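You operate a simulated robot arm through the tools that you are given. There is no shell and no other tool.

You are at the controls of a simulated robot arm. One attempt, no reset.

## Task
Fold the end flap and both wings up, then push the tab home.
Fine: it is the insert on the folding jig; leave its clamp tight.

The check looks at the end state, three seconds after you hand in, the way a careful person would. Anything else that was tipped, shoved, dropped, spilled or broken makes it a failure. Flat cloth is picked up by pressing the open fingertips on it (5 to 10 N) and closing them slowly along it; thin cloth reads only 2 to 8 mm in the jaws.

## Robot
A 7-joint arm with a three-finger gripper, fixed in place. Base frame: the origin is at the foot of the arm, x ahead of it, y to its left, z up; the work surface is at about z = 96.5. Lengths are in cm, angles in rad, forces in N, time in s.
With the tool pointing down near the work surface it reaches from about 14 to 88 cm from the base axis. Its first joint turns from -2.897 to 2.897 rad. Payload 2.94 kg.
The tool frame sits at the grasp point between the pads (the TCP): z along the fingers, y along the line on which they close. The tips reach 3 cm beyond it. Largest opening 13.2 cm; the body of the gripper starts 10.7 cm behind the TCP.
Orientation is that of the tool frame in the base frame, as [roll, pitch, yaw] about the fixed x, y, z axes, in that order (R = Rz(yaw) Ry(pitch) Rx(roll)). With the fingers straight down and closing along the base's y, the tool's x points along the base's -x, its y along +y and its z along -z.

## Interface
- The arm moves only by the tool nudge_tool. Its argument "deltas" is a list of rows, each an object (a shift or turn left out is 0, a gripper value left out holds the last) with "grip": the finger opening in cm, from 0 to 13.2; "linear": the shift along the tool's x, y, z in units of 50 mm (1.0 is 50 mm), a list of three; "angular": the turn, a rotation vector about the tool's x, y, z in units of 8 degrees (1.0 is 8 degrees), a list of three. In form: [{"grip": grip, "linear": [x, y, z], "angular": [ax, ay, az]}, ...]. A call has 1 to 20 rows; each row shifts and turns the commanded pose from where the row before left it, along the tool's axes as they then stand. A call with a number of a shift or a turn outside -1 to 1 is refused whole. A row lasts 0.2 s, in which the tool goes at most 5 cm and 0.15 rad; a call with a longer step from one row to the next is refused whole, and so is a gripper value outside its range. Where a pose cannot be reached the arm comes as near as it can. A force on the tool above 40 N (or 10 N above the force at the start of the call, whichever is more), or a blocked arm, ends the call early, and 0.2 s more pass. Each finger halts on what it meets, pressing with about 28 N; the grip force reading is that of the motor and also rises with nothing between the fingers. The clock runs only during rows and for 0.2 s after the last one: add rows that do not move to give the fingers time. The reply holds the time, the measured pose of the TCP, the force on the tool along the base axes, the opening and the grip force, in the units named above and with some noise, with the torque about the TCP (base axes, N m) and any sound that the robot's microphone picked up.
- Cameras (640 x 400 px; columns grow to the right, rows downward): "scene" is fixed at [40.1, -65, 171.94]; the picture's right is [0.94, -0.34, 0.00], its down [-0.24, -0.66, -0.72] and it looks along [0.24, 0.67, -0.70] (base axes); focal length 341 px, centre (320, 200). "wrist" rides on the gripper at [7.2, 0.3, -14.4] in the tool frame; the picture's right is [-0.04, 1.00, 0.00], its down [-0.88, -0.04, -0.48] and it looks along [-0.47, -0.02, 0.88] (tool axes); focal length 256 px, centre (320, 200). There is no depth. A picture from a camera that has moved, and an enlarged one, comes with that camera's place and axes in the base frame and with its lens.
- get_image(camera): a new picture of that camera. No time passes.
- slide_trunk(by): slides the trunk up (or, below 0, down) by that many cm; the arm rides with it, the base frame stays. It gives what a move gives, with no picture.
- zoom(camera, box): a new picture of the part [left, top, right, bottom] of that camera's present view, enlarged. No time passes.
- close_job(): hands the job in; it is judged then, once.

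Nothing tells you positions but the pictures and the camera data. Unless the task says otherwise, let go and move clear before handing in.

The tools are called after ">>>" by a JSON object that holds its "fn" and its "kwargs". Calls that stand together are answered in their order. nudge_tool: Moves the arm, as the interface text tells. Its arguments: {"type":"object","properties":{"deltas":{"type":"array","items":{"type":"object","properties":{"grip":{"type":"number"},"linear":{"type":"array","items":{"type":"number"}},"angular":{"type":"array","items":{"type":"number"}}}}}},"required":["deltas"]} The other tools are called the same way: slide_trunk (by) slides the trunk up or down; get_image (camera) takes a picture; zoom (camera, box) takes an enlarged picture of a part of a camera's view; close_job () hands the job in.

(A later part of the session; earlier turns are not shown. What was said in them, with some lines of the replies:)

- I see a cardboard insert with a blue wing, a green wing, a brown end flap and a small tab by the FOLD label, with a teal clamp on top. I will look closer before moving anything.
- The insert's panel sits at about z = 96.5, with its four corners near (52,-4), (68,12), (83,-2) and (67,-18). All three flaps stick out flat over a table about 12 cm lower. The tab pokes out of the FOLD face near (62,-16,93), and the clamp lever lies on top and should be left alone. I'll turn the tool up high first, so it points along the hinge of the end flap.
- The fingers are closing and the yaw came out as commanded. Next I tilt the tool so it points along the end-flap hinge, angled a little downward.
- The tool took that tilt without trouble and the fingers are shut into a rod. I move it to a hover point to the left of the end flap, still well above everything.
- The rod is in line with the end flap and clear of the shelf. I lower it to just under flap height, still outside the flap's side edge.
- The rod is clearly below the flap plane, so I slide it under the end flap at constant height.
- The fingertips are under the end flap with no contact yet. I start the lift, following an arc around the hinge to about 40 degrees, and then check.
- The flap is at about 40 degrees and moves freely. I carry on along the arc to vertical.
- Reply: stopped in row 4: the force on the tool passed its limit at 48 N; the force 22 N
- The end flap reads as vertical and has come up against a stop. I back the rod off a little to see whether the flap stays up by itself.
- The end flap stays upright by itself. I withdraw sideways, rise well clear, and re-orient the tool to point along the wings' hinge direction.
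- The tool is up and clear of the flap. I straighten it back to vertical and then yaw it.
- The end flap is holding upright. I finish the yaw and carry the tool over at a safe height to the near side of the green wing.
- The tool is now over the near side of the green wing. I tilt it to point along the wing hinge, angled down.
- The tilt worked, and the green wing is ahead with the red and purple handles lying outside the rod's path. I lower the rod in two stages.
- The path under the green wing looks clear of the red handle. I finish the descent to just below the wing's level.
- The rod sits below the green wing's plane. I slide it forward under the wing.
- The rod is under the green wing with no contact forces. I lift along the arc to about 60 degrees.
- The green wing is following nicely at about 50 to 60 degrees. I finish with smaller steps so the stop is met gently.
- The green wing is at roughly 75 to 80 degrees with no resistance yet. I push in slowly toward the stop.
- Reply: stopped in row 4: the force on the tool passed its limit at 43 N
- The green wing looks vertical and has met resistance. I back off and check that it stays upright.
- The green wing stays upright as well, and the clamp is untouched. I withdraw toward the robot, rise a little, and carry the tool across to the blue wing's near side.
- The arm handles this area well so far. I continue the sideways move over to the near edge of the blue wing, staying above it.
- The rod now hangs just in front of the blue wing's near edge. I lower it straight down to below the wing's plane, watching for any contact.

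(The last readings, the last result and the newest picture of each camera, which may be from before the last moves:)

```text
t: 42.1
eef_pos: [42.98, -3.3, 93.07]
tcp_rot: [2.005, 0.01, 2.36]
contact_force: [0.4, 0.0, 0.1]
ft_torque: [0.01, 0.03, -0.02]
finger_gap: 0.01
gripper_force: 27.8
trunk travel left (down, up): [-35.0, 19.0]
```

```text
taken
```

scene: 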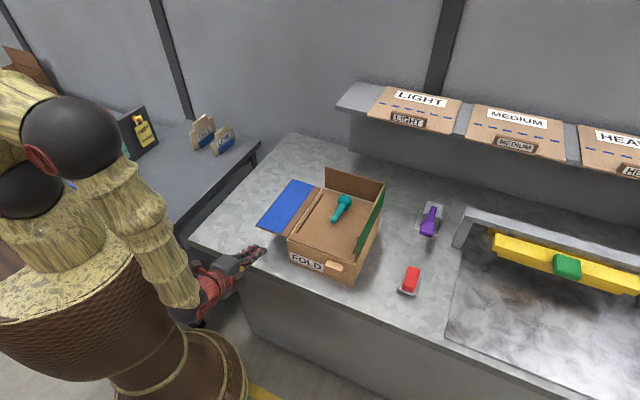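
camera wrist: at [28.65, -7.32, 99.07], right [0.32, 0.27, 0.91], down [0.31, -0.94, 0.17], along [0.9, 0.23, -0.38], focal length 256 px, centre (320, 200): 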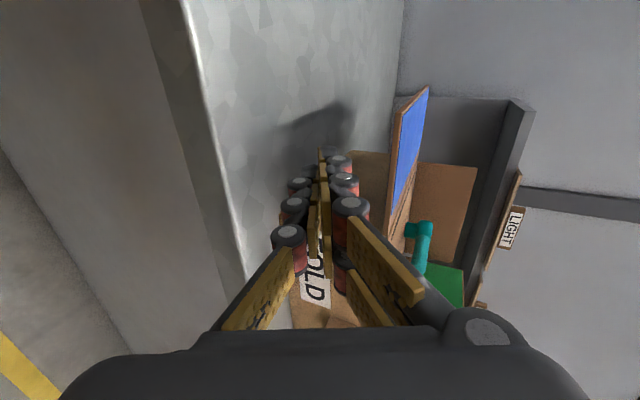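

The wing is above the rod and nothing is touching. I slide forward under the blue wing.

>>> {"fn": "nudge_tool", "kwargs": {"deltas": [{"linear": [0, 0.169, 0.368]}, {"linear": [0, 0.169, 0.368]}, {"linear": [0, 0.169, 0.368]}, {"linear": [0, 0.169, 0.368]}, {}]}}

>>> {"fn": "get_image", "kwargs": {"camera": "wrist"}}

>>> {"fn": "zoom", "kwargs": {"camera": "scene", "box": [180, 150, 420, 300]}}

```text
t: 43.3
eef_pos: [48.69, 2.47, 93.01]
tcp_rot: [2.006, 0.008, 2.364]
contact_force: [0.2, -0.9, -0.2]
ft_torque: [-0.01, 0.05, -0.03]
finger_gap: 0.0
gripper_force: 28.2
trunk travel left (down, up): [-35.0, 19.0]
```

```text
taken
camera wrist: at [34.33, -1.51, 99.08], right [0.32, 0.27, 0.91], down [0.31, -0.93, 0.17], along [0.9, 0.23, -0.38], focal length 256 px, centre (320, 200)
```

wrist: 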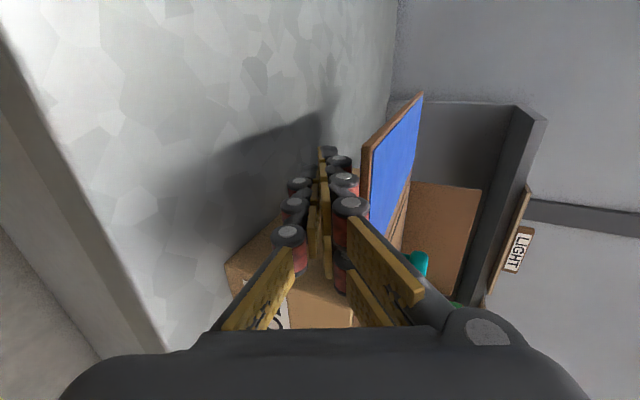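

```text
2.67 times, centred on (300, 225) of scene
camera zoom: at [40.1, -65.0, 171.94], right [0.94, -0.34, 0.0], down [-0.24, -0.66, -0.72], along [0.24, 0.67, -0.7], focal length 910 px, centre (373, 133)
```

zoom: 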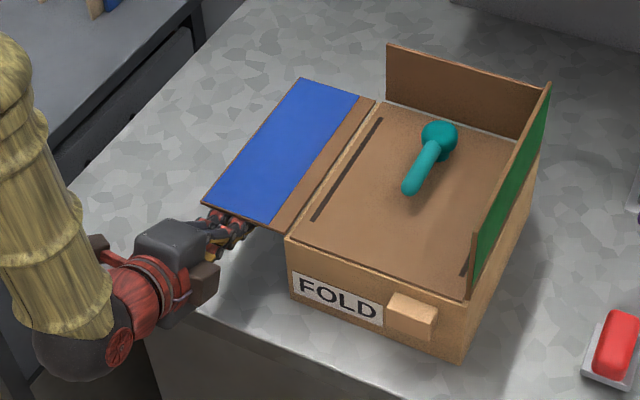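

The rod is under the blue wing near its outer edge. I lift along the mirrored arc.

>>> {"fn": "nudge_tool", "kwargs": {"deltas": [{"linear": [-0.02, 0.2, -0.092]}, {"linear": [0.015, 0.24, -0.11]}, {"linear": [-0.031, 0.238, -0.11]}, {"linear": [-0.076, 0.23, -0.106]}, {"linear": [-0.119, 0.215, -0.099]}, {"linear": [-0.158, 0.193, -0.089]}, {"linear": [-0.192, 0.165, -0.076]}, {}]}}

>>> {"fn": "get_image", "kwargs": {"camera": "wrist"}}

>>> {"fn": "zoom", "kwargs": {"camera": "scene", "box": [180, 150, 420, 300]}}

```text
t: 45.1
eef_pos: [50.62, 0.55, 100.97]
tcp_rot: [2.007, 0.01, 2.362]
contact_force: [-0.1, -0.2, -0.1]
ft_torque: [0.0, -0.02, 0.0]
finger_gap: 0.0
gripper_force: 28.3
trunk travel left (down, up): [-35.0, 19.0]
```

```text
taken
camera wrist: at [36.35, -3.51, 107.2], right [0.32, 0.27, 0.91], down [0.31, -0.94, 0.17], along [0.9, 0.23, -0.38], focal length 256 px, centre (320, 200)
```

wrist: 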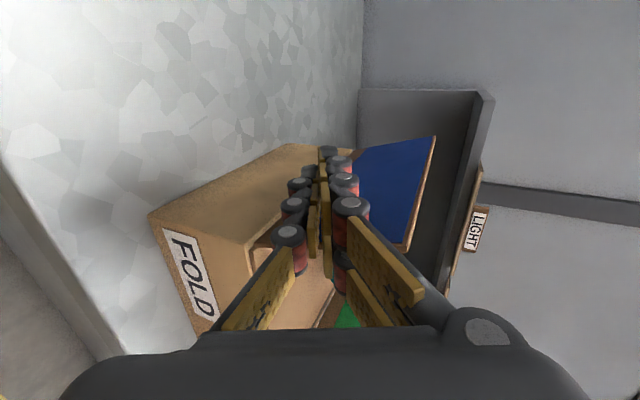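

```text
2.67 times, centred on (300, 225) of scene
camera zoom: at [40.1, -65.0, 171.94], right [0.94, -0.34, 0.0], down [-0.24, -0.66, -0.72], along [0.24, 0.67, -0.7], focal length 910 px, centre (373, 133)
```

zoom: 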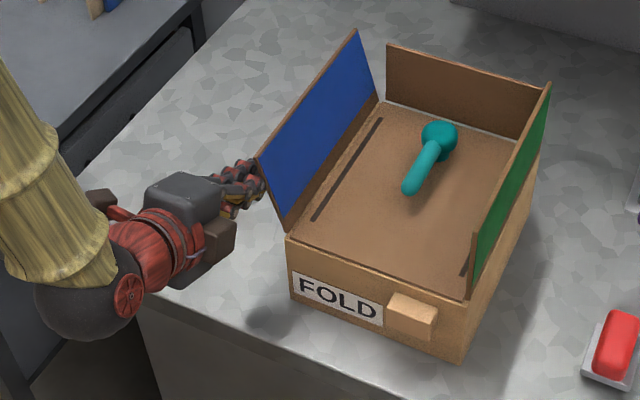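

The blue wing is at about 65 degrees. I bring it the rest of the way with small steps.

>>> {"fn": "nudge_tool", "kwargs": {"deltas": [{"linear": [-0.11, 0.066, -0.03]}, {"linear": [-0.11, 0.066, -0.03]}, {"linear": [-0.06, 0.024, -0.011]}, {"linear": [-0.06, 0.024, -0.011]}, {"linear": [-0.06, 0.02, -0.009]}, {"linear": [-0.06, 0.02, -0.009]}, {"linear": [-0.05, 0.01, -0.005]}, {"linear": [-0.05, 0.01, -0.005]}, {"linear": [-0.05, 0, 0]}, {"linear": [-0.05, 0, 0]}, {}]}}

>>> {"fn": "get_image", "kwargs": {"camera": "wrist"}}

>>> {"fn": "zoom", "kwargs": {"camera": "scene", "box": [180, 150, 420, 300]}}

```text
t: 47.0
eef_pos: [52.03, -0.74, 102.15]
tcp_rot: [2.006, -0.003, 2.371]
contact_force: [-9.1, 12.9, 4.5]
ft_torque: [-0.15, -0.26, -0.22]
finger_gap: 0.0
gripper_force: 27.9
trunk travel left (down, up): [-35.0, 19.0]
stopped in row 9: the force on the tool passed its limit at 43 N (the readings are from after the stop); the commanded pose is now the measured one
```

```text
taken
camera wrist: at [37.76, -5.06, 108.35], right [0.33, 0.27, 0.91], down [0.32, -0.93, 0.16], along [0.89, 0.24, -0.39], focal length 256 px, centre (320, 200)
```

wrist: 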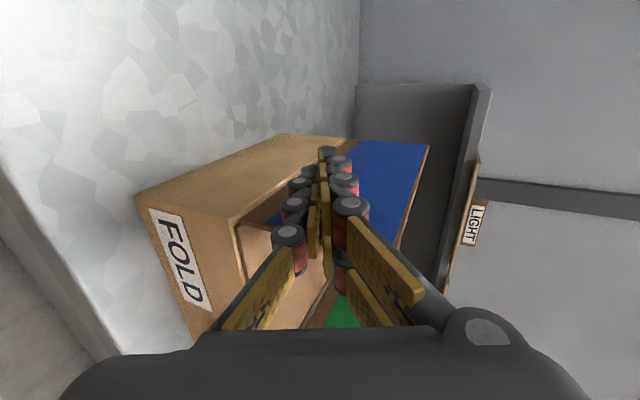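

```text
2.67 times, centred on (300, 225) of scene
camera zoom: at [40.1, -65.0, 171.94], right [0.94, -0.34, 0.0], down [-0.24, -0.66, -0.72], along [0.24, 0.67, -0.7], focal length 910 px, centre (373, 133)
```

zoom: 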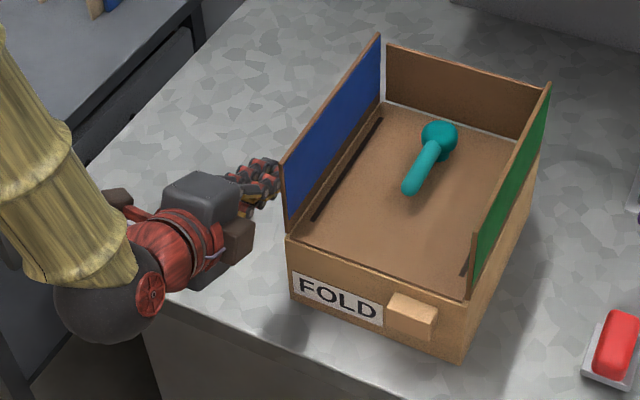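

The blue wing is vertical against its stop. I back off, check that it stays up, and withdraw.

>>> {"fn": "nudge_tool", "kwargs": {"deltas": [{"linear": [0.15, 0, 0]}, {"linear": [0.25, 0, 0]}, {"linear": [0.25, 0, 0]}, {}, {}]}}

>>> {"fn": "zoom", "kwargs": {"camera": "scene", "box": [240, 150, 400, 290]}}

```text
t: 48.2
eef_pos: [49.92, 1.12, 102.13]
tcp_rot: [2.008, 0.001, 2.368]
contact_force: [-0.2, 0.7, 0.1]
ft_torque: [-0.01, 0.0, 0.0]
finger_gap: 0.02
gripper_force: 28.0
trunk travel left (down, up): [-35.0, 19.0]
```

```text
2.86 times, centred on (320, 220) of scene
camera zoom: at [40.1, -65.0, 171.94], right [0.94, -0.34, 0.0], down [-0.24, -0.66, -0.72], along [0.24, 0.67, -0.7], focal length 975 px, centre (320, 143)
```

zoom: 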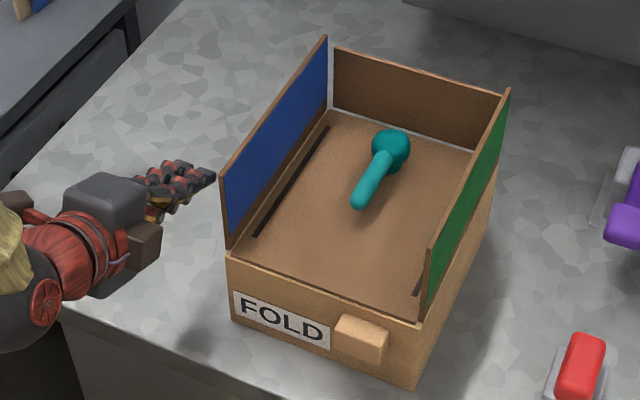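

All three panels are standing. Next comes the tab, so I zoom in on it to place it well before pushing.

>>> {"fn": "zoom", "kwargs": {"camera": "scene", "box": [290, 230, 370, 290]}}

>>> {"fn": "nudge_tool", "kwargs": {"deltas": [{"linear": [0, -0.1, -0.4]}, {"linear": [0, -0.1, -0.4]}, {"linear": [0, -0.1, -0.4]}, {"linear": [0, -0.1, -0.4]}, {"linear": [0, -0.1, -0.4]}, {}]}}

```text
6.67 times, centred on (330, 260) of scene
camera zoom: at [40.1, -65.0, 171.94], right [0.94, -0.34, 0.0], down [-0.24, -0.66, -0.72], along [0.24, 0.67, -0.7], focal length 2275 px, centre (253, -200)
```

zoom: 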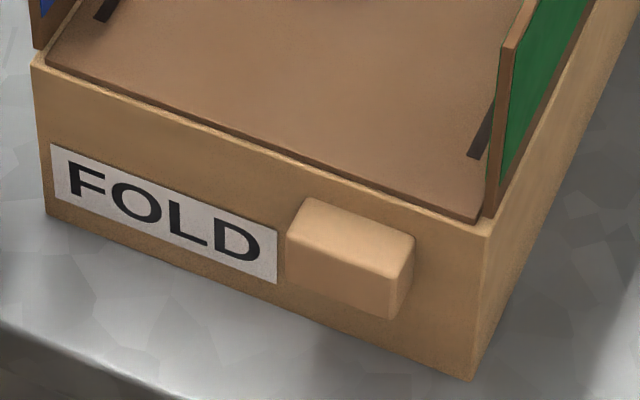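

```text
t: 49.6
eef_pos: [42.86, -5.97, 104.17]
tcp_rot: [2.009, -0.002, 2.37]
contact_force: [-0.1, 0.3, 0.4]
ft_torque: [-0.02, 0.02, -0.04]
finger_gap: 0.0
gripper_force: 28.0
trunk travel left (down, up): [-35.0, 19.0]
```

The tab is about 5 cm wide, spans roughly z = 89.4 to 92.7, and sticks out about 2 cm. I move in front of it at a safe height and level the tool so it can push straight in.

>>> {"fn": "nudge_tool", "kwargs": {"deltas": [{"linear": [-0.577, -0.019, -0.041]}, {"linear": [-0.577, -0.019, -0.041]}, {"linear": [-0.577, -0.019, -0.041]}, {"linear": [-0.577, -0.019, -0.041]}, {"linear": [-0.577, -0.019, -0.041]}, {"linear": [-0.577, -0.019, -0.041]}, {"linear": [-0.577, -0.019, -0.041]}, {"angular": [-0.77, 0, 0]}, {"angular": [-0.77, 0, 0]}, {"angular": [-0.77, 0, 0]}, {"angular": [-0.77, 0, 0]}, {}]}}

>>> {"fn": "get_image", "kwargs": {"camera": "wrist"}}

>>> {"fn": "get_image", "kwargs": {"camera": "scene"}}

```text
t: 52.2
eef_pos: [56.12, -21.41, 104.15]
tcp_rot: [1.578, 0.002, 2.369]
contact_force: [0.1, 0.4, -0.6]
ft_torque: [-0.03, -0.02, 0.03]
finger_gap: 0.0
gripper_force: 28.0
trunk travel left (down, up): [-35.0, 19.0]
```

```text
taken
camera wrist: at [40.89, -26.53, 104.38], right [0.04, -0.03, 1.0], down [0.3, -0.95, -0.04], along [0.95, 0.3, -0.03], focal length 256 px, centre (320, 200)
```

wrist: 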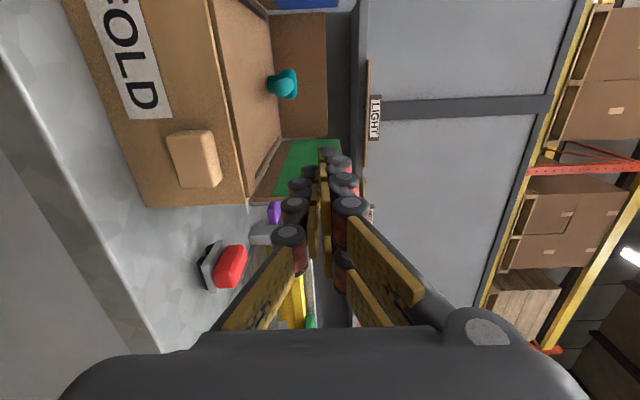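

```text
taken
```

scene: 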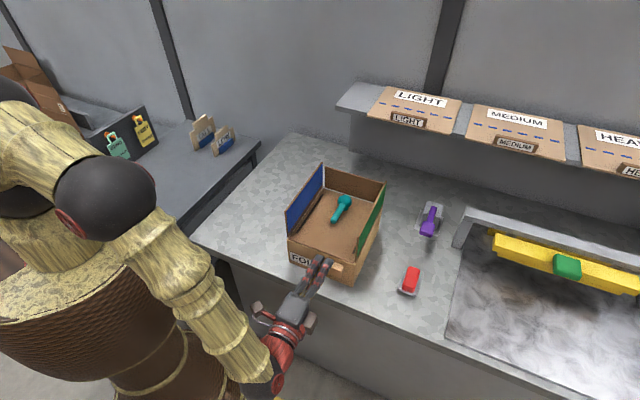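

The tool is level, pointing at the FOLD face and lined up with the tab. I lower it to the tab's mid-height, staying in front of it.

>>> {"fn": "nudge_tool", "kwargs": {"deltas": [{"linear": [0, -0.466, 0]}, {"linear": [0, -0.466, 0]}, {"linear": [0, -0.466, 0]}, {"linear": [0, -0.466, 0]}, {"linear": [0, -0.466, 0]}, {}]}}

>>> {"fn": "get_image", "kwargs": {"camera": "wrist"}}

>>> {"fn": "zoom", "kwargs": {"camera": "scene", "box": [250, 200, 410, 320]}}

```text
t: 53.6
eef_pos: [56.19, -21.38, 92.53]
tcp_rot: [1.579, -0.002, 2.368]
contact_force: [1.0, 0.1, -0.7]
ft_torque: [-0.01, -0.02, -0.01]
finger_gap: 0.0
gripper_force: 27.7
trunk travel left (down, up): [-35.0, 19.0]
```

```text
taken
camera wrist: at [40.88, -26.57, 92.74], right [0.04, -0.03, 1.0], down [0.3, -0.95, -0.04], along [0.95, 0.3, -0.03], focal length 256 px, centre (320, 200)
```

wrist: 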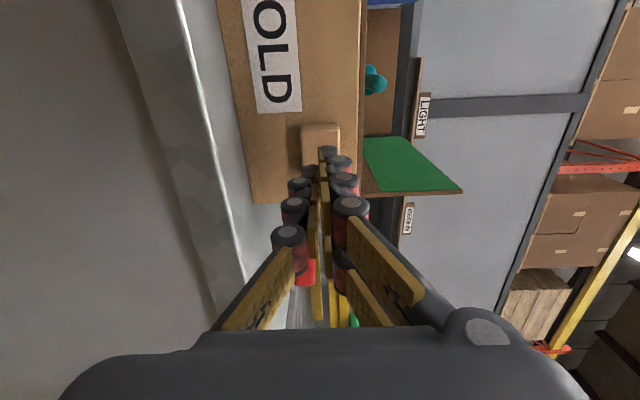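

```text
3.33 times, centred on (330, 260) of scene
camera zoom: at [40.1, -65.0, 171.94], right [0.94, -0.34, 0.0], down [-0.24, -0.66, -0.72], along [0.24, 0.67, -0.7], focal length 1138 px, centre (287, 0)
```

zoom: 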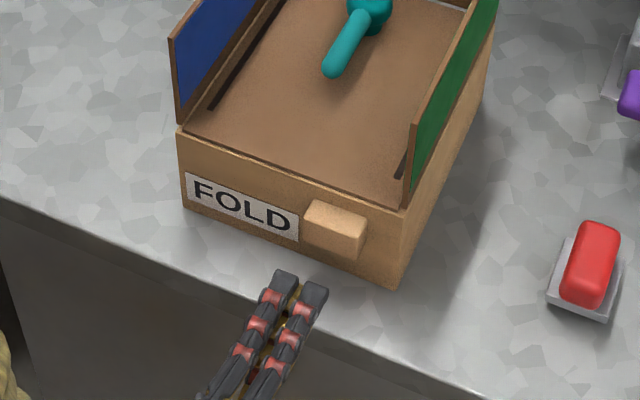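

The fingertips are aligned with the tab at roughly its centre. I close most of the gap slowly and then look again.

>>> {"fn": "nudge_tool", "kwargs": {"deltas": [{"linear": [-0.02, 0, 0.2]}, {"linear": [-0.02, 0, 0.2]}, {"linear": [-0.02, 0, 0.2]}, {}]}}

>>> {"fn": "zoom", "kwargs": {"camera": "wrist", "box": [220, 80, 420, 240]}}

>>> {"fn": "zoom", "kwargs": {"camera": "scene", "box": [270, 200, 390, 300]}}

```text
t: 54.6
eef_pos: [58.36, -19.45, 92.39]
tcp_rot: [1.578, -0.001, 2.367]
contact_force: [0.7, 0.1, 0.1]
ft_torque: [0.04, 0.02, 0.01]
finger_gap: 0.0
gripper_force: 27.9
trunk travel left (down, up): [-35.0, 19.0]
```

```text
2.50 times, centred on (320, 160) of wrist
camera zoom: at [43.11, -24.59, 92.72], right [0.04, -0.03, 1.0], down [0.3, -0.95, -0.04], along [0.95, 0.3, -0.03], focal length 640 px, centre (320, 300)
```

zoom: 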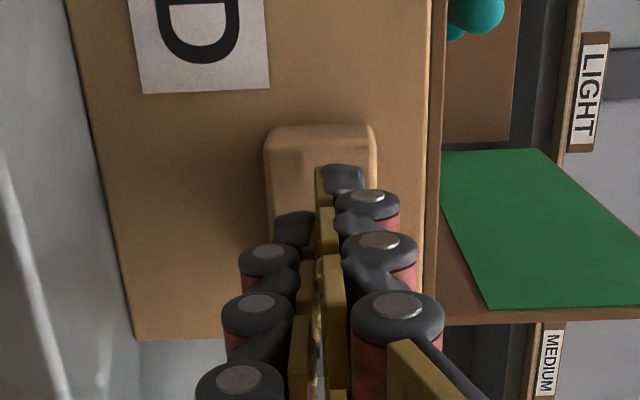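

```text
4.00 times, centred on (330, 250) of scene
camera zoom: at [40.1, -65.0, 171.94], right [0.94, -0.34, 0.0], down [-0.24, -0.66, -0.72], along [0.24, 0.67, -0.7], focal length 1365 px, centre (280, 0)
```

zoom: 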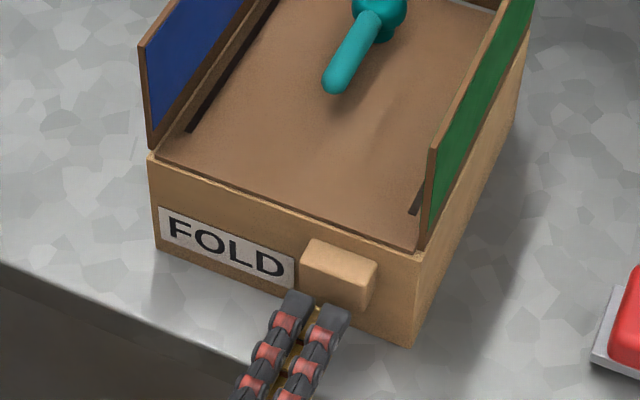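

The fingertips are about 1.5 cm from the tab and centred on it. I push forward in very small steps.

>>> {"fn": "nudge_tool", "kwargs": {"deltas": [{"linear": [-0.04, 0, 0.06]}, {"linear": [-0.04, 0, 0.06]}, {"linear": [0, 0, 0.06]}, {"linear": [0, 0, 0.06]}, {"linear": [0, 0, 0.06]}, {"linear": [0, 0, 0.06]}, {"linear": [0, 0, 0.06]}, {"linear": [0, 0, 0.06]}, {"linear": [0, 0, 0.06]}, {}]}}

>>> {"fn": "zoom", "kwargs": {"camera": "wrist", "box": [220, 80, 420, 240]}}

>>> {"fn": "zoom", "kwargs": {"camera": "scene", "box": [270, 200, 390, 300]}}

```text
t: 56.8
eef_pos: [60.54, -17.72, 92.39]
tcp_rot: [1.579, -0.002, 2.368]
contact_force: [-1.1, -0.5, -1.1]
ft_torque: [0.03, 0.01, 0.02]
finger_gap: 0.0
gripper_force: 28.0
trunk travel left (down, up): [-35.0, 19.0]
```

```text
2.50 times, centred on (320, 160) of wrist
camera zoom: at [45.3, -22.97, 92.72], right [0.04, -0.03, 1.0], down [0.3, -0.95, -0.04], along [0.95, 0.3, -0.03], focal length 640 px, centre (320, 300)
```

zoom: 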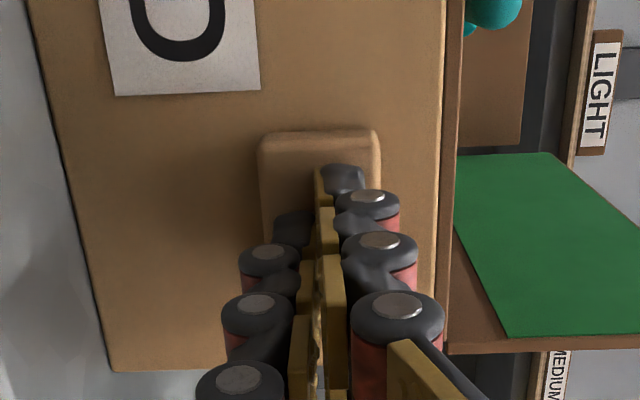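

```text
4.00 times, centred on (330, 250) of scene
camera zoom: at [40.1, -65.0, 171.94], right [0.94, -0.34, 0.0], down [-0.24, -0.66, -0.72], along [0.24, 0.67, -0.7], focal length 1365 px, centre (280, 0)
```

zoom: 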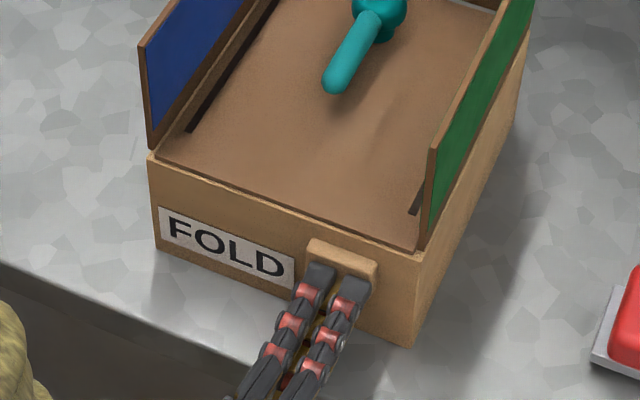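

Contact seems to be starting and the tab is easing in. I keep pushing slowly.

>>> {"fn": "nudge_tool", "kwargs": {"deltas": [{"linear": [0, 0, 0.05]}, {"linear": [0, 0, 0.05]}, {"linear": [0, 0, 0.05]}, {"linear": [0, 0, 0.05]}, {"linear": [0, 0, 0.05]}, {}]}}

>>> {"fn": "zoom", "kwargs": {"camera": "scene", "box": [290, 220, 370, 280]}}

>>> {"fn": "zoom", "kwargs": {"camera": "wrist", "box": [220, 80, 420, 240]}}

```text
t: 57.9
eef_pos: [60.97, -17.3, 92.51]
tcp_rot: [1.576, -0.001, 2.363]
contact_force: [-25.7, -24.8, 1.3]
ft_torque: [-0.01, -0.18, -0.39]
finger_gap: 0.58
gripper_force: 28.4
trunk travel left (down, up): [-35.0, 19.0]
stopped in row 5: the force on the tool passed its limit at 43 N (the readings are from after the stop); the commanded pose is now the measured one
```

```text
6.67 times, centred on (330, 250) of scene
camera zoom: at [40.1, -65.0, 171.94], right [0.94, -0.34, 0.0], down [-0.24, -0.66, -0.72], along [0.24, 0.67, -0.7], focal length 2275 px, centre (253, -133)
```

zoom: 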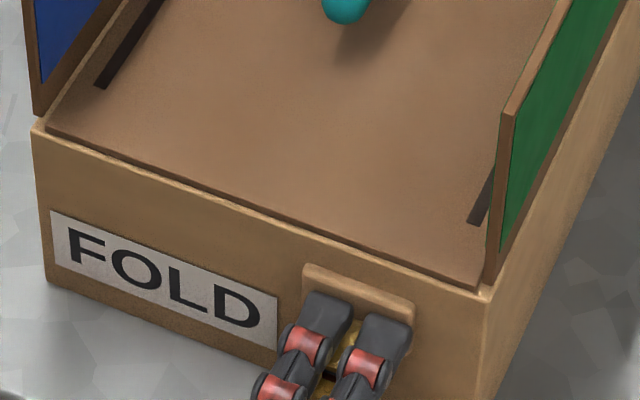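

```text
2.50 times, centred on (320, 160) of wrist
camera zoom: at [45.69, -22.47, 92.71], right [0.04, -0.03, 1.0], down [0.29, -0.96, -0.04], along [0.96, 0.29, -0.03], focal length 640 px, centre (320, 300)
```

zoom: 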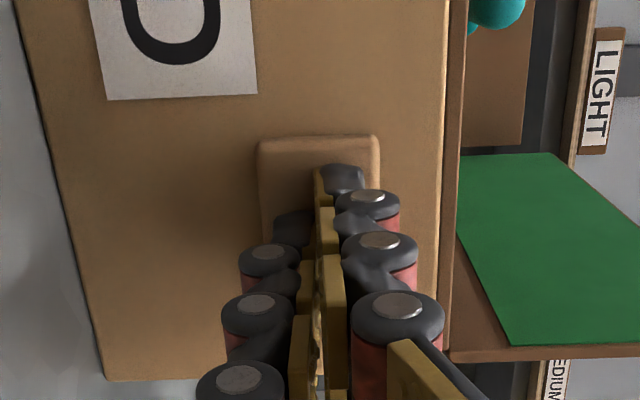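

Resistance has risen to about 43 N, and the tab has moved mostly in while the box has not shifted. I back off a little to see how it sits.

>>> {"fn": "nudge_tool", "kwargs": {"deltas": [{"linear": [0, 0, -0.1]}, {"linear": [0, 0, -0.2]}, {"linear": [0, 0, -0.4]}, {"linear": [0, 0, -0.4]}, {}]}}

>>> {"fn": "zoom", "kwargs": {"camera": "scene", "box": [290, 220, 370, 280]}}

>>> {"fn": "zoom", "kwargs": {"camera": "wrist", "box": [220, 80, 420, 240]}}

```text
t: 59.1
eef_pos: [57.41, -20.89, 92.45]
tcp_rot: [1.579, -0.003, 2.368]
contact_force: [-0.3, 0.0, -0.9]
ft_torque: [-0.01, 0.0, 0.02]
finger_gap: 0.01
gripper_force: 28.5
trunk travel left (down, up): [-35.0, 19.0]
```

```text
6.67 times, centred on (330, 250) of scene
camera zoom: at [40.1, -65.0, 171.94], right [0.94, -0.34, 0.0], down [-0.24, -0.66, -0.72], along [0.24, 0.67, -0.7], focal length 2275 px, centre (253, -133)
```

zoom: 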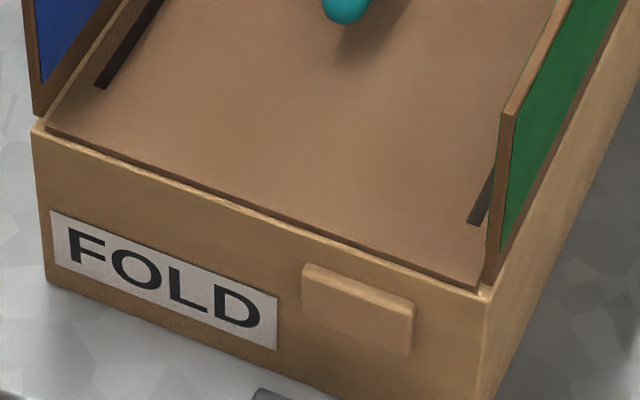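

```text
2.50 times, centred on (320, 160) of wrist
camera zoom: at [42.07, -26.19, 92.73], right [0.04, -0.03, 1.0], down [0.3, -0.95, -0.04], along [0.95, 0.3, -0.03], focal length 640 px, centre (320, 300)
```

zoom: 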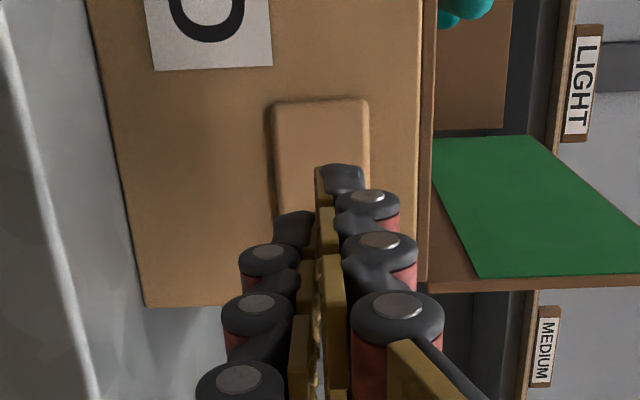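

The tab now stands out only about half a centimetre, and all panels remain up. I press it once more with finer steps to learn whether that is the true end stop.

>>> {"fn": "nudge_tool", "kwargs": {"deltas": [{"linear": [0.04, 0, 0.3]}, {"linear": [0.04, 0, 0.3]}, {"linear": [0, 0, 0.2]}, {"linear": [0, 0, 0.08]}, {"linear": [0, 0, 0.03]}, {"linear": [0, 0, 0.02]}, {"linear": [0, 0, 0.02]}, {"linear": [0, 0, 0.02]}, {"linear": [0, 0, 0.02]}, {"linear": [0, 0, 0.02]}, {}]}}

>>> {"fn": "zoom", "kwargs": {"camera": "scene", "box": [290, 220, 370, 280]}}

```text
t: 61.5
eef_pos: [60.65, -17.21, 92.25]
tcp_rot: [1.578, -0.003, 2.365]
contact_force: [0.5, 0.4, -0.3]
ft_torque: [-0.02, 0.02, -0.02]
finger_gap: 0.0
gripper_force: 29.2
trunk travel left (down, up): [-35.0, 19.0]
```

```text
6.67 times, centred on (330, 250) of scene
camera zoom: at [40.1, -65.0, 171.94], right [0.94, -0.34, 0.0], down [-0.24, -0.66, -0.72], along [0.24, 0.67, -0.7], focal length 2275 px, centre (253, -133)
```

zoom: 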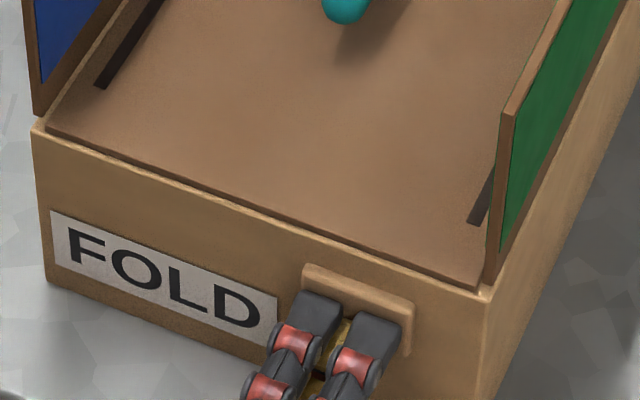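

The fingertips are about to touch the tab again. I continue with 1 mm steps.

>>> {"fn": "nudge_tool", "kwargs": {"deltas": [{"linear": [0, 0, 0.02]}, {"linear": [0, 0, 0.02]}, {"linear": [0, 0, 0.02]}, {}]}}

>>> {"fn": "nudge_tool", "kwargs": {"deltas": [{"linear": [0, 0, 0.02]}, {"linear": [0, 0, 0.02]}, {}]}}

>>> {"fn": "zoom", "kwargs": {"camera": "scene", "box": [290, 220, 370, 280]}}

```text
t: 62.5
eef_pos: [60.58, -17.06, 92.36]
tcp_rot: [1.578, -0.003, 2.366]
contact_force: [-18.2, -13.9, -2.3]
ft_torque: [0.05, 0.02, -0.23]
finger_gap: 0.59
gripper_force: 28.9
trunk travel left (down, up): [-35.0, 19.0]
```

```text
t: 63.1
eef_pos: [60.68, -17.11, 92.39]
tcp_rot: [1.576, -0.004, 2.364]
contact_force: [-19.1, -18.0, 2.0]
ft_torque: [0.05, -0.09, -0.27]
finger_gap: 0.59
gripper_force: 28.4
trunk travel left (down, up): [-35.0, 19.0]
stopped in row 2: the force on the tool passed its limit at 42 N (the readings are from after the stop); the commanded pose is now the measured one
```

```text
6.67 times, centred on (330, 250) of scene
camera zoom: at [40.1, -65.0, 171.94], right [0.94, -0.34, 0.0], down [-0.24, -0.66, -0.72], along [0.24, 0.67, -0.7], focal length 2275 px, centre (253, -133)
```

zoom: 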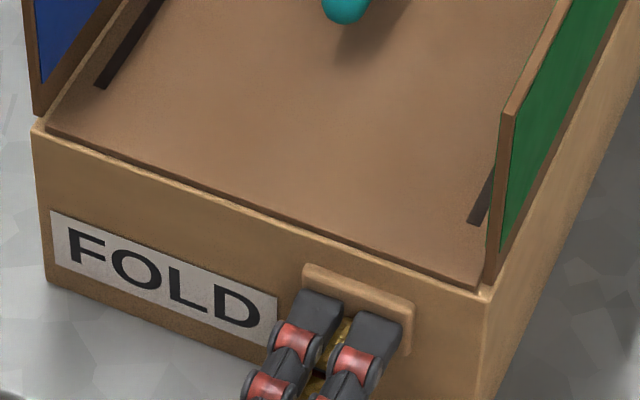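

The force climbs with no further travel at the same position as before, so the tab is at its hard stop. I retract straight back and rise to check everything from above.

>>> {"fn": "nudge_tool", "kwargs": {"deltas": [{"linear": [0, 0, -0.1]}, {"linear": [0, 0, -0.4]}, {"linear": [0, 0, -0.6]}, {"linear": [0, 0, -0.6]}, {"linear": [0, 0.6, 0]}, {"linear": [0, 0.6, 0]}, {"linear": [0, 0.6, 0]}, {"linear": [0, 0.6, 0]}, {"linear": [0, 0.6, 0]}, {"linear": [0, 0.6, 0]}, {"linear": [0, 0.6, 0]}, {"linear": [0, 0.6, 0]}, {}]}}

>>> {"fn": "zoom", "kwargs": {"camera": "scene", "box": [250, 150, 410, 290]}}

>>> {"fn": "get_image", "kwargs": {"camera": "wrist"}}

```text
t: 65.9
eef_pos: [55.04, -22.79, 116.33]
tcp_rot: [1.579, -0.003, 2.366]
contact_force: [-0.3, 0.3, 0.7]
ft_torque: [0.02, 0.0, 0.02]
finger_gap: 0.0
gripper_force: 28.5
trunk travel left (down, up): [-35.0, 19.0]
```

```text
2.86 times, centred on (330, 220) of scene
camera zoom: at [40.1, -65.0, 171.94], right [0.94, -0.34, 0.0], down [-0.24, -0.66, -0.72], along [0.24, 0.67, -0.7], focal length 975 px, centre (291, 143)
```

zoom: 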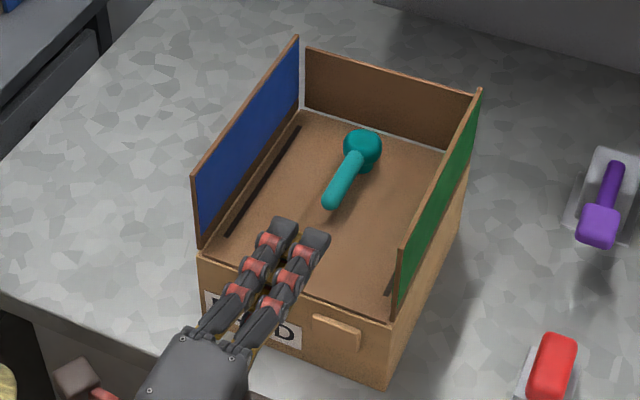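

```text
taken
camera wrist: at [39.89, -27.96, 116.68], right [0.04, -0.03, 1.0], down [0.29, -0.96, -0.04], along [0.96, 0.29, -0.03], focal length 256 px, centre (320, 200)
```

wrist: 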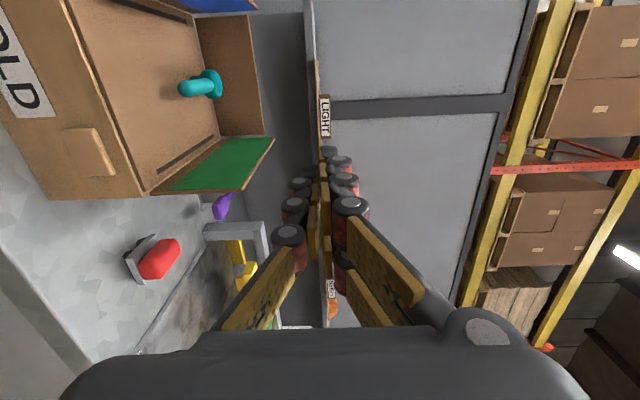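

All three panels look vertical, and the clamp, red handle and purple handle look untouched. I zoom in on the tab and the panels for a final check.

>>> {"fn": "zoom", "kwargs": {"camera": "scene", "box": [310, 245, 360, 280]}}

>>> {"fn": "zoom", "kwargs": {"camera": "wrist", "box": [0, 60, 300, 260]}}

>>> {"fn": "zoom", "kwargs": {"camera": "scene", "box": [280, 155, 400, 235]}}

```text
11.43 times, centred on (335, 262) of scene
camera zoom: at [40.1, -65.0, 171.94], right [0.94, -0.34, 0.0], down [-0.24, -0.66, -0.72], along [0.24, 0.67, -0.7], focal length 3900 px, centre (149, -514)
```

zoom: 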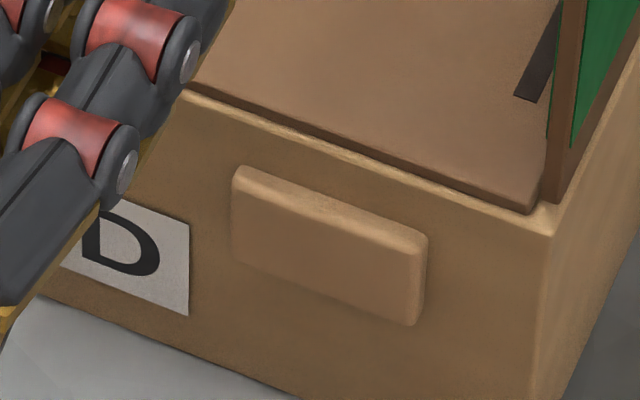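

```text
2.00 times, centred on (150, 160) of wrist
camera zoom: at [39.89, -27.96, 116.68], right [0.04, -0.03, 1.0], down [0.29, -0.96, -0.04], along [0.96, 0.29, -0.03], focal length 512 px, centre (660, 280)
```

zoom: 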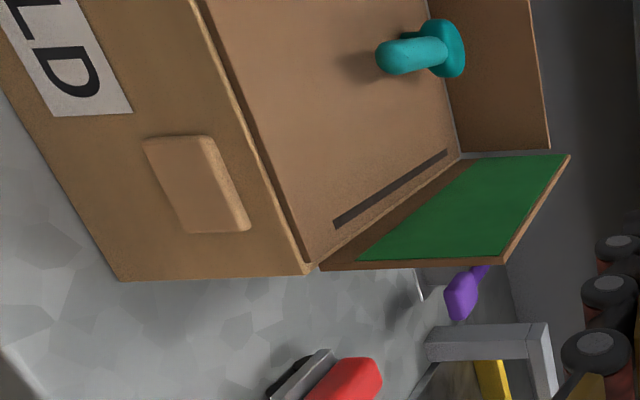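

```text
5.00 times, centred on (340, 195) of scene
camera zoom: at [40.1, -65.0, 171.94], right [0.94, -0.34, 0.0], down [-0.24, -0.66, -0.72], along [0.24, 0.67, -0.7], focal length 1706 px, centre (220, 225)
```

zoom: 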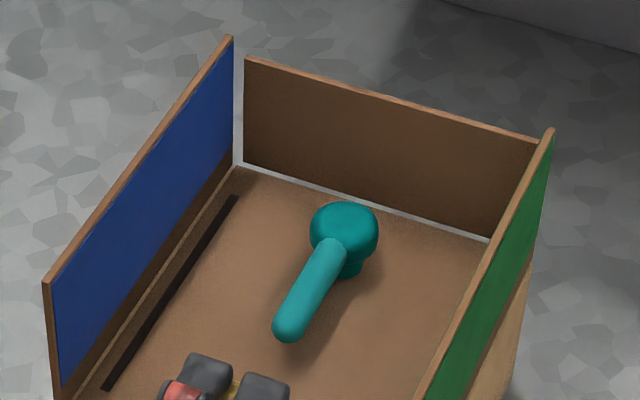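

The tab still shows a lip of about half a centimetre. To be sure the earlier stop was the tab and not a fingertip catching somewhere, I press once more slightly higher and better centred.

>>> {"fn": "nudge_tool", "kwargs": {"deltas": [{"linear": [0.005, -0.583, 0]}, {"linear": [0.005, -0.583, 0]}, {"linear": [0.005, -0.583, 0]}, {"linear": [0.005, -0.583, 0]}, {"linear": [0.005, -0.583, 0]}, {"linear": [0.005, -0.583, 0]}, {"linear": [0.005, -0.583, 0]}, {"linear": [0.005, -0.583, 0]}, {"linear": [0, 0, 0.35]}, {"linear": [0, 0, 0.35]}, {"linear": [0, 0, 0.35]}, {"linear": [0, 0, 0.2]}, {"linear": [0, 0, 0.15]}, {}]}}

>>> {"fn": "zoom", "kwargs": {"camera": "scene", "box": [300, 235, 360, 280]}}

>>> {"fn": "zoom", "kwargs": {"camera": "wrist", "box": [240, 90, 400, 220]}}

```text
t: 68.9
eef_pos: [59.67, -17.78, 93.09]
tcp_rot: [1.579, -0.003, 2.367]
contact_force: [-0.2, 0.3, 0.5]
ft_torque: [0.01, 0.01, -0.01]
finger_gap: 0.0
gripper_force: 29.1
trunk travel left (down, up): [-35.0, 19.0]
```

```text
8.89 times, centred on (330, 258) of scene
camera zoom: at [40.1, -65.0, 171.94], right [0.94, -0.34, 0.0], down [-0.24, -0.66, -0.72], along [0.24, 0.67, -0.7], focal length 3033 px, centre (231, -311)
```

zoom: 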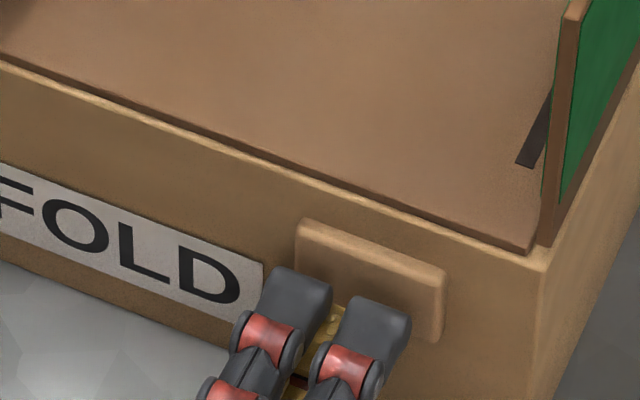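

```text
3.08 times, centred on (320, 155) of wrist
camera zoom: at [44.44, -22.95, 93.34], right [0.04, -0.03, 1.0], down [0.29, -0.96, -0.04], along [0.96, 0.29, -0.03], focal length 788 px, centre (320, 338)
```

zoom: 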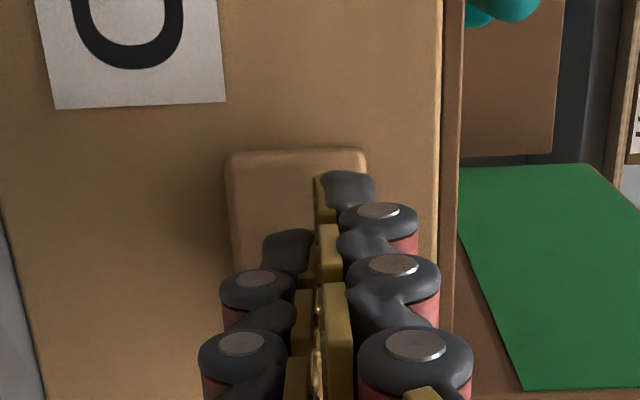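

The rod is slightly high and slightly left of the tab's centre, so I correct both and press with fine steps.

>>> {"fn": "nudge_tool", "kwargs": {"deltas": [{"linear": [-0.06, -0.04, 0]}, {"linear": [-0.06, -0.04, 0]}, {"linear": [0, 0, 0.1]}, {"linear": [0, 0, 0.06]}, {"linear": [0, 0, 0.02]}, {"linear": [0, 0, 0.02]}, {"linear": [0, 0, 0.02]}, {"linear": [0, 0, 0.02]}, {"linear": [0, 0, 0.02]}, {"linear": [0, 0, 0.02]}, {"linear": [0, 0, 0.02]}, {}]}}

>>> {"fn": "zoom", "kwargs": {"camera": "scene", "box": [300, 235, 360, 280]}}

>>> {"fn": "zoom", "kwargs": {"camera": "wrist", "box": [240, 90, 400, 220]}}

```text
t: 71.5
eef_pos: [60.95, -17.31, 92.72]
tcp_rot: [1.579, -0.004, 2.361]
contact_force: [-25.7, -20.6, -1.4]
ft_torque: [0.02, -0.06, -0.33]
finger_gap: 0.62
gripper_force: 28.8
trunk travel left (down, up): [-35.0, 19.0]
```

```text
8.89 times, centred on (330, 258) of scene
camera zoom: at [40.1, -65.0, 171.94], right [0.94, -0.34, 0.0], down [-0.24, -0.66, -0.72], along [0.24, 0.67, -0.7], focal length 3033 px, centre (231, -311)
```

zoom: 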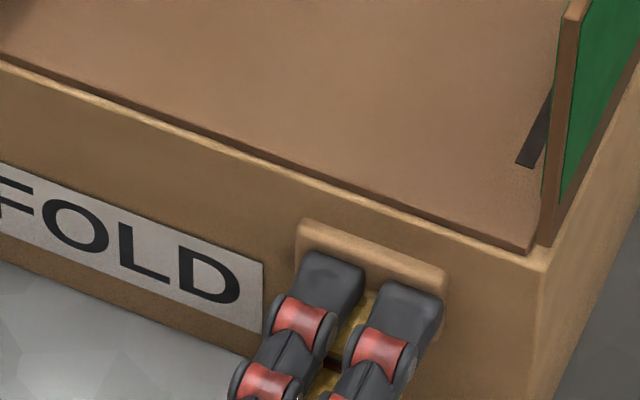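

```text
3.08 times, centred on (320, 155) of wrist
camera zoom: at [45.69, -22.49, 92.94], right [0.04, -0.03, 1.0], down [0.29, -0.96, -0.04], along [0.96, 0.29, -0.03], focal length 788 px, centre (320, 338)
```

zoom: 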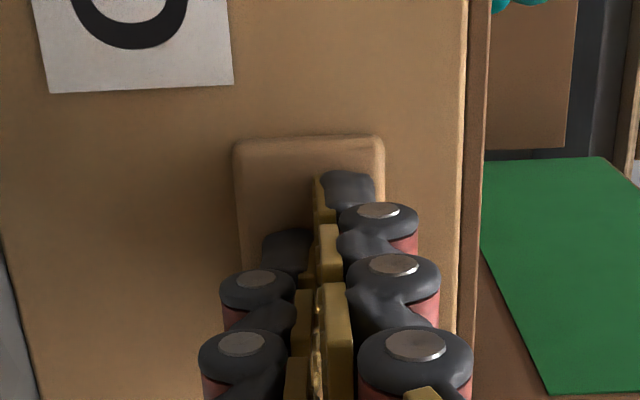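

The same stop is reached from a different contact point, with 33 N and no travel, so the tab is home. I retract straight back and rise well clear.

>>> {"fn": "nudge_tool", "kwargs": {"deltas": [{"linear": [0, 0, -0.1]}, {"linear": [0, 0, -0.4]}, {"linear": [0, 0, -0.6]}, {"linear": [0, 0, -0.6]}, {"linear": [0, 0, -0.6]}, {"linear": [0, 0.6, -0.2]}, {"linear": [0, 0.6, -0.2]}, {"linear": [0, 0.6, -0.2]}, {"linear": [0, 0.6, -0.2]}, {"linear": [0, 0.6, -0.2]}, {"linear": [0, 0.6, -0.2]}, {"linear": [0, 0.6, -0.2]}, {"linear": [0, 0.6, -0.2]}, {}]}}

>>> {"fn": "get_image", "kwargs": {"camera": "scene"}}

>>> {"fn": "zoom", "kwargs": {"camera": "scene", "box": [260, 150, 420, 290]}}

>>> {"fn": "get_image", "kwargs": {"camera": "wrist"}}

```text
t: 74.5
eef_pos: [47.61, -30.87, 116.74]
tcp_rot: [1.581, -0.004, 2.366]
contact_force: [-0.4, 0.8, 0.2]
ft_torque: [0.01, 0.03, 0.01]
finger_gap: 0.0
gripper_force: 28.7
trunk travel left (down, up): [-35.0, 19.0]
```

```text
taken
```

scene: 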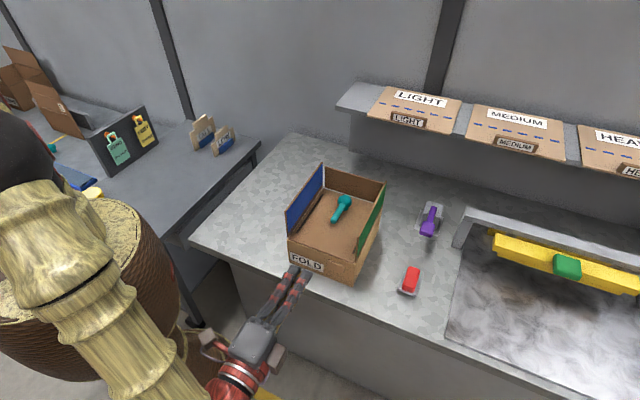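

```text
2.86 times, centred on (340, 220) of scene
camera zoom: at [40.1, -65.0, 171.94], right [0.94, -0.34, 0.0], down [-0.24, -0.66, -0.72], along [0.24, 0.67, -0.7], focal length 975 px, centre (263, 143)
```

zoom: 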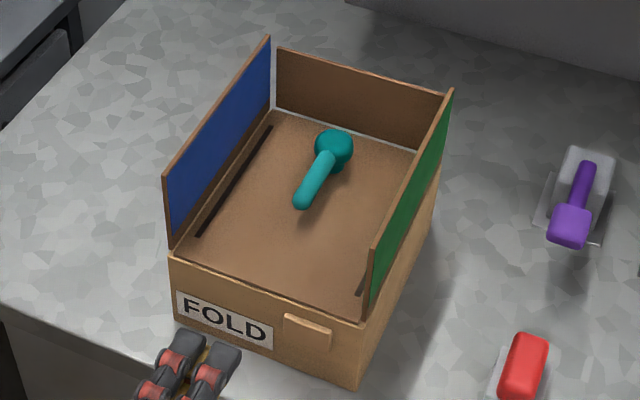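

```text
taken
camera wrist: at [32.37, -36.1, 117.08], right [0.04, -0.03, 1.0], down [0.29, -0.96, -0.04], along [0.96, 0.29, -0.03], focal length 256 px, centre (320, 200)
```

wrist: 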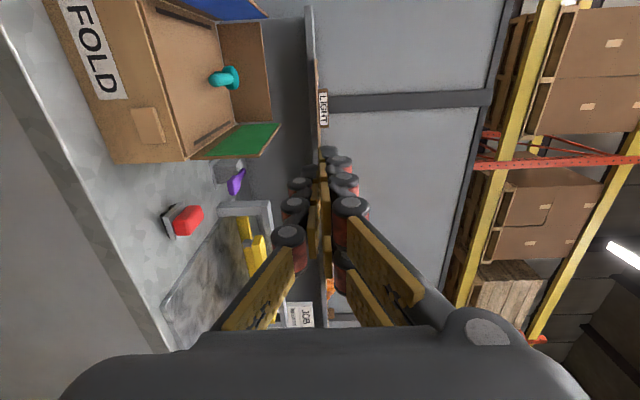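

Everything is standing as wanted and I am clear. I also notice a card reading JOB at the far end, so I take a quick look at it before handing in.

>>> {"fn": "zoom", "kwargs": {"camera": "wrist", "box": [270, 290, 340, 340]}}

>>> {"fn": "zoom", "kwargs": {"camera": "wrist", "box": [40, 0, 300, 170]}}

```text
8.00 times, centred on (305, 315) of wrist
camera zoom: at [32.37, -36.1, 117.08], right [0.04, -0.03, 1.0], down [0.29, -0.96, -0.04], along [0.96, 0.29, -0.03], focal length 2048 px, centre (440, -720)
```

zoom: 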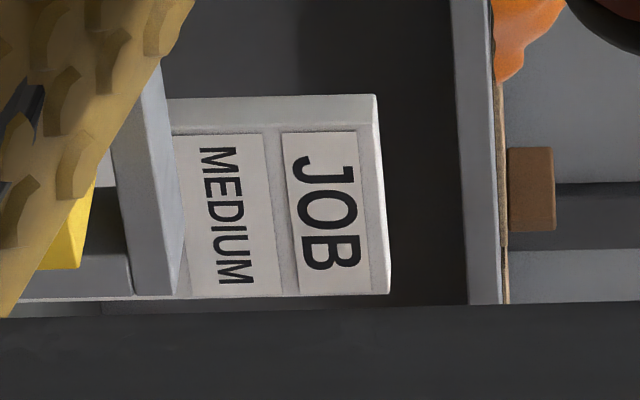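

```text
2.35 times, centred on (170, 85) of wrist
camera zoom: at [32.37, -36.1, 117.08], right [0.04, -0.03, 1.0], down [0.29, -0.96, -0.04], along [0.96, 0.29, -0.03], focal length 602 px, centre (673, 471)
```

zoom: 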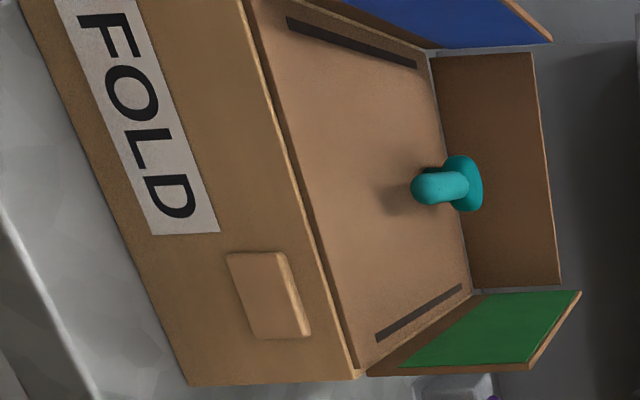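

The JOB card says MEDIUM and belongs to another station, so it doesn't affect this task. The end flap and both wings are upright, the tab is at its stop, the clamp is untouched, and the arm is clear, so I hand the job in.

>>> {"fn": "close_job", "kwargs": {}}

```text
The job is handed in.
```

The job is handed in: the end flap and both wings are folded up, and the tab is pushed in as far as it goes. I haven't seen the judge's verdict.

- **Flap and wings:** all three measured about vertical in the pictures. Each met a firm stop there and stayed up after I let go.
- **Tab:** it slid in by roughly 1.5 cm and then stopped hard. A lip of about half a centimetre still shows. I pressed it three times, with slightly different contact points, and it stopped at the same place each time (up to about 43 N). I took that stop as home, but I heard no click to confirm it.
- **Clamp and surroundings:** I never touched the clamp. The jig did not shift under the pushes, and the red and purple handles nearby look unmoved.
- **Arm:** the gripper holds nothing and is clear of the jig.
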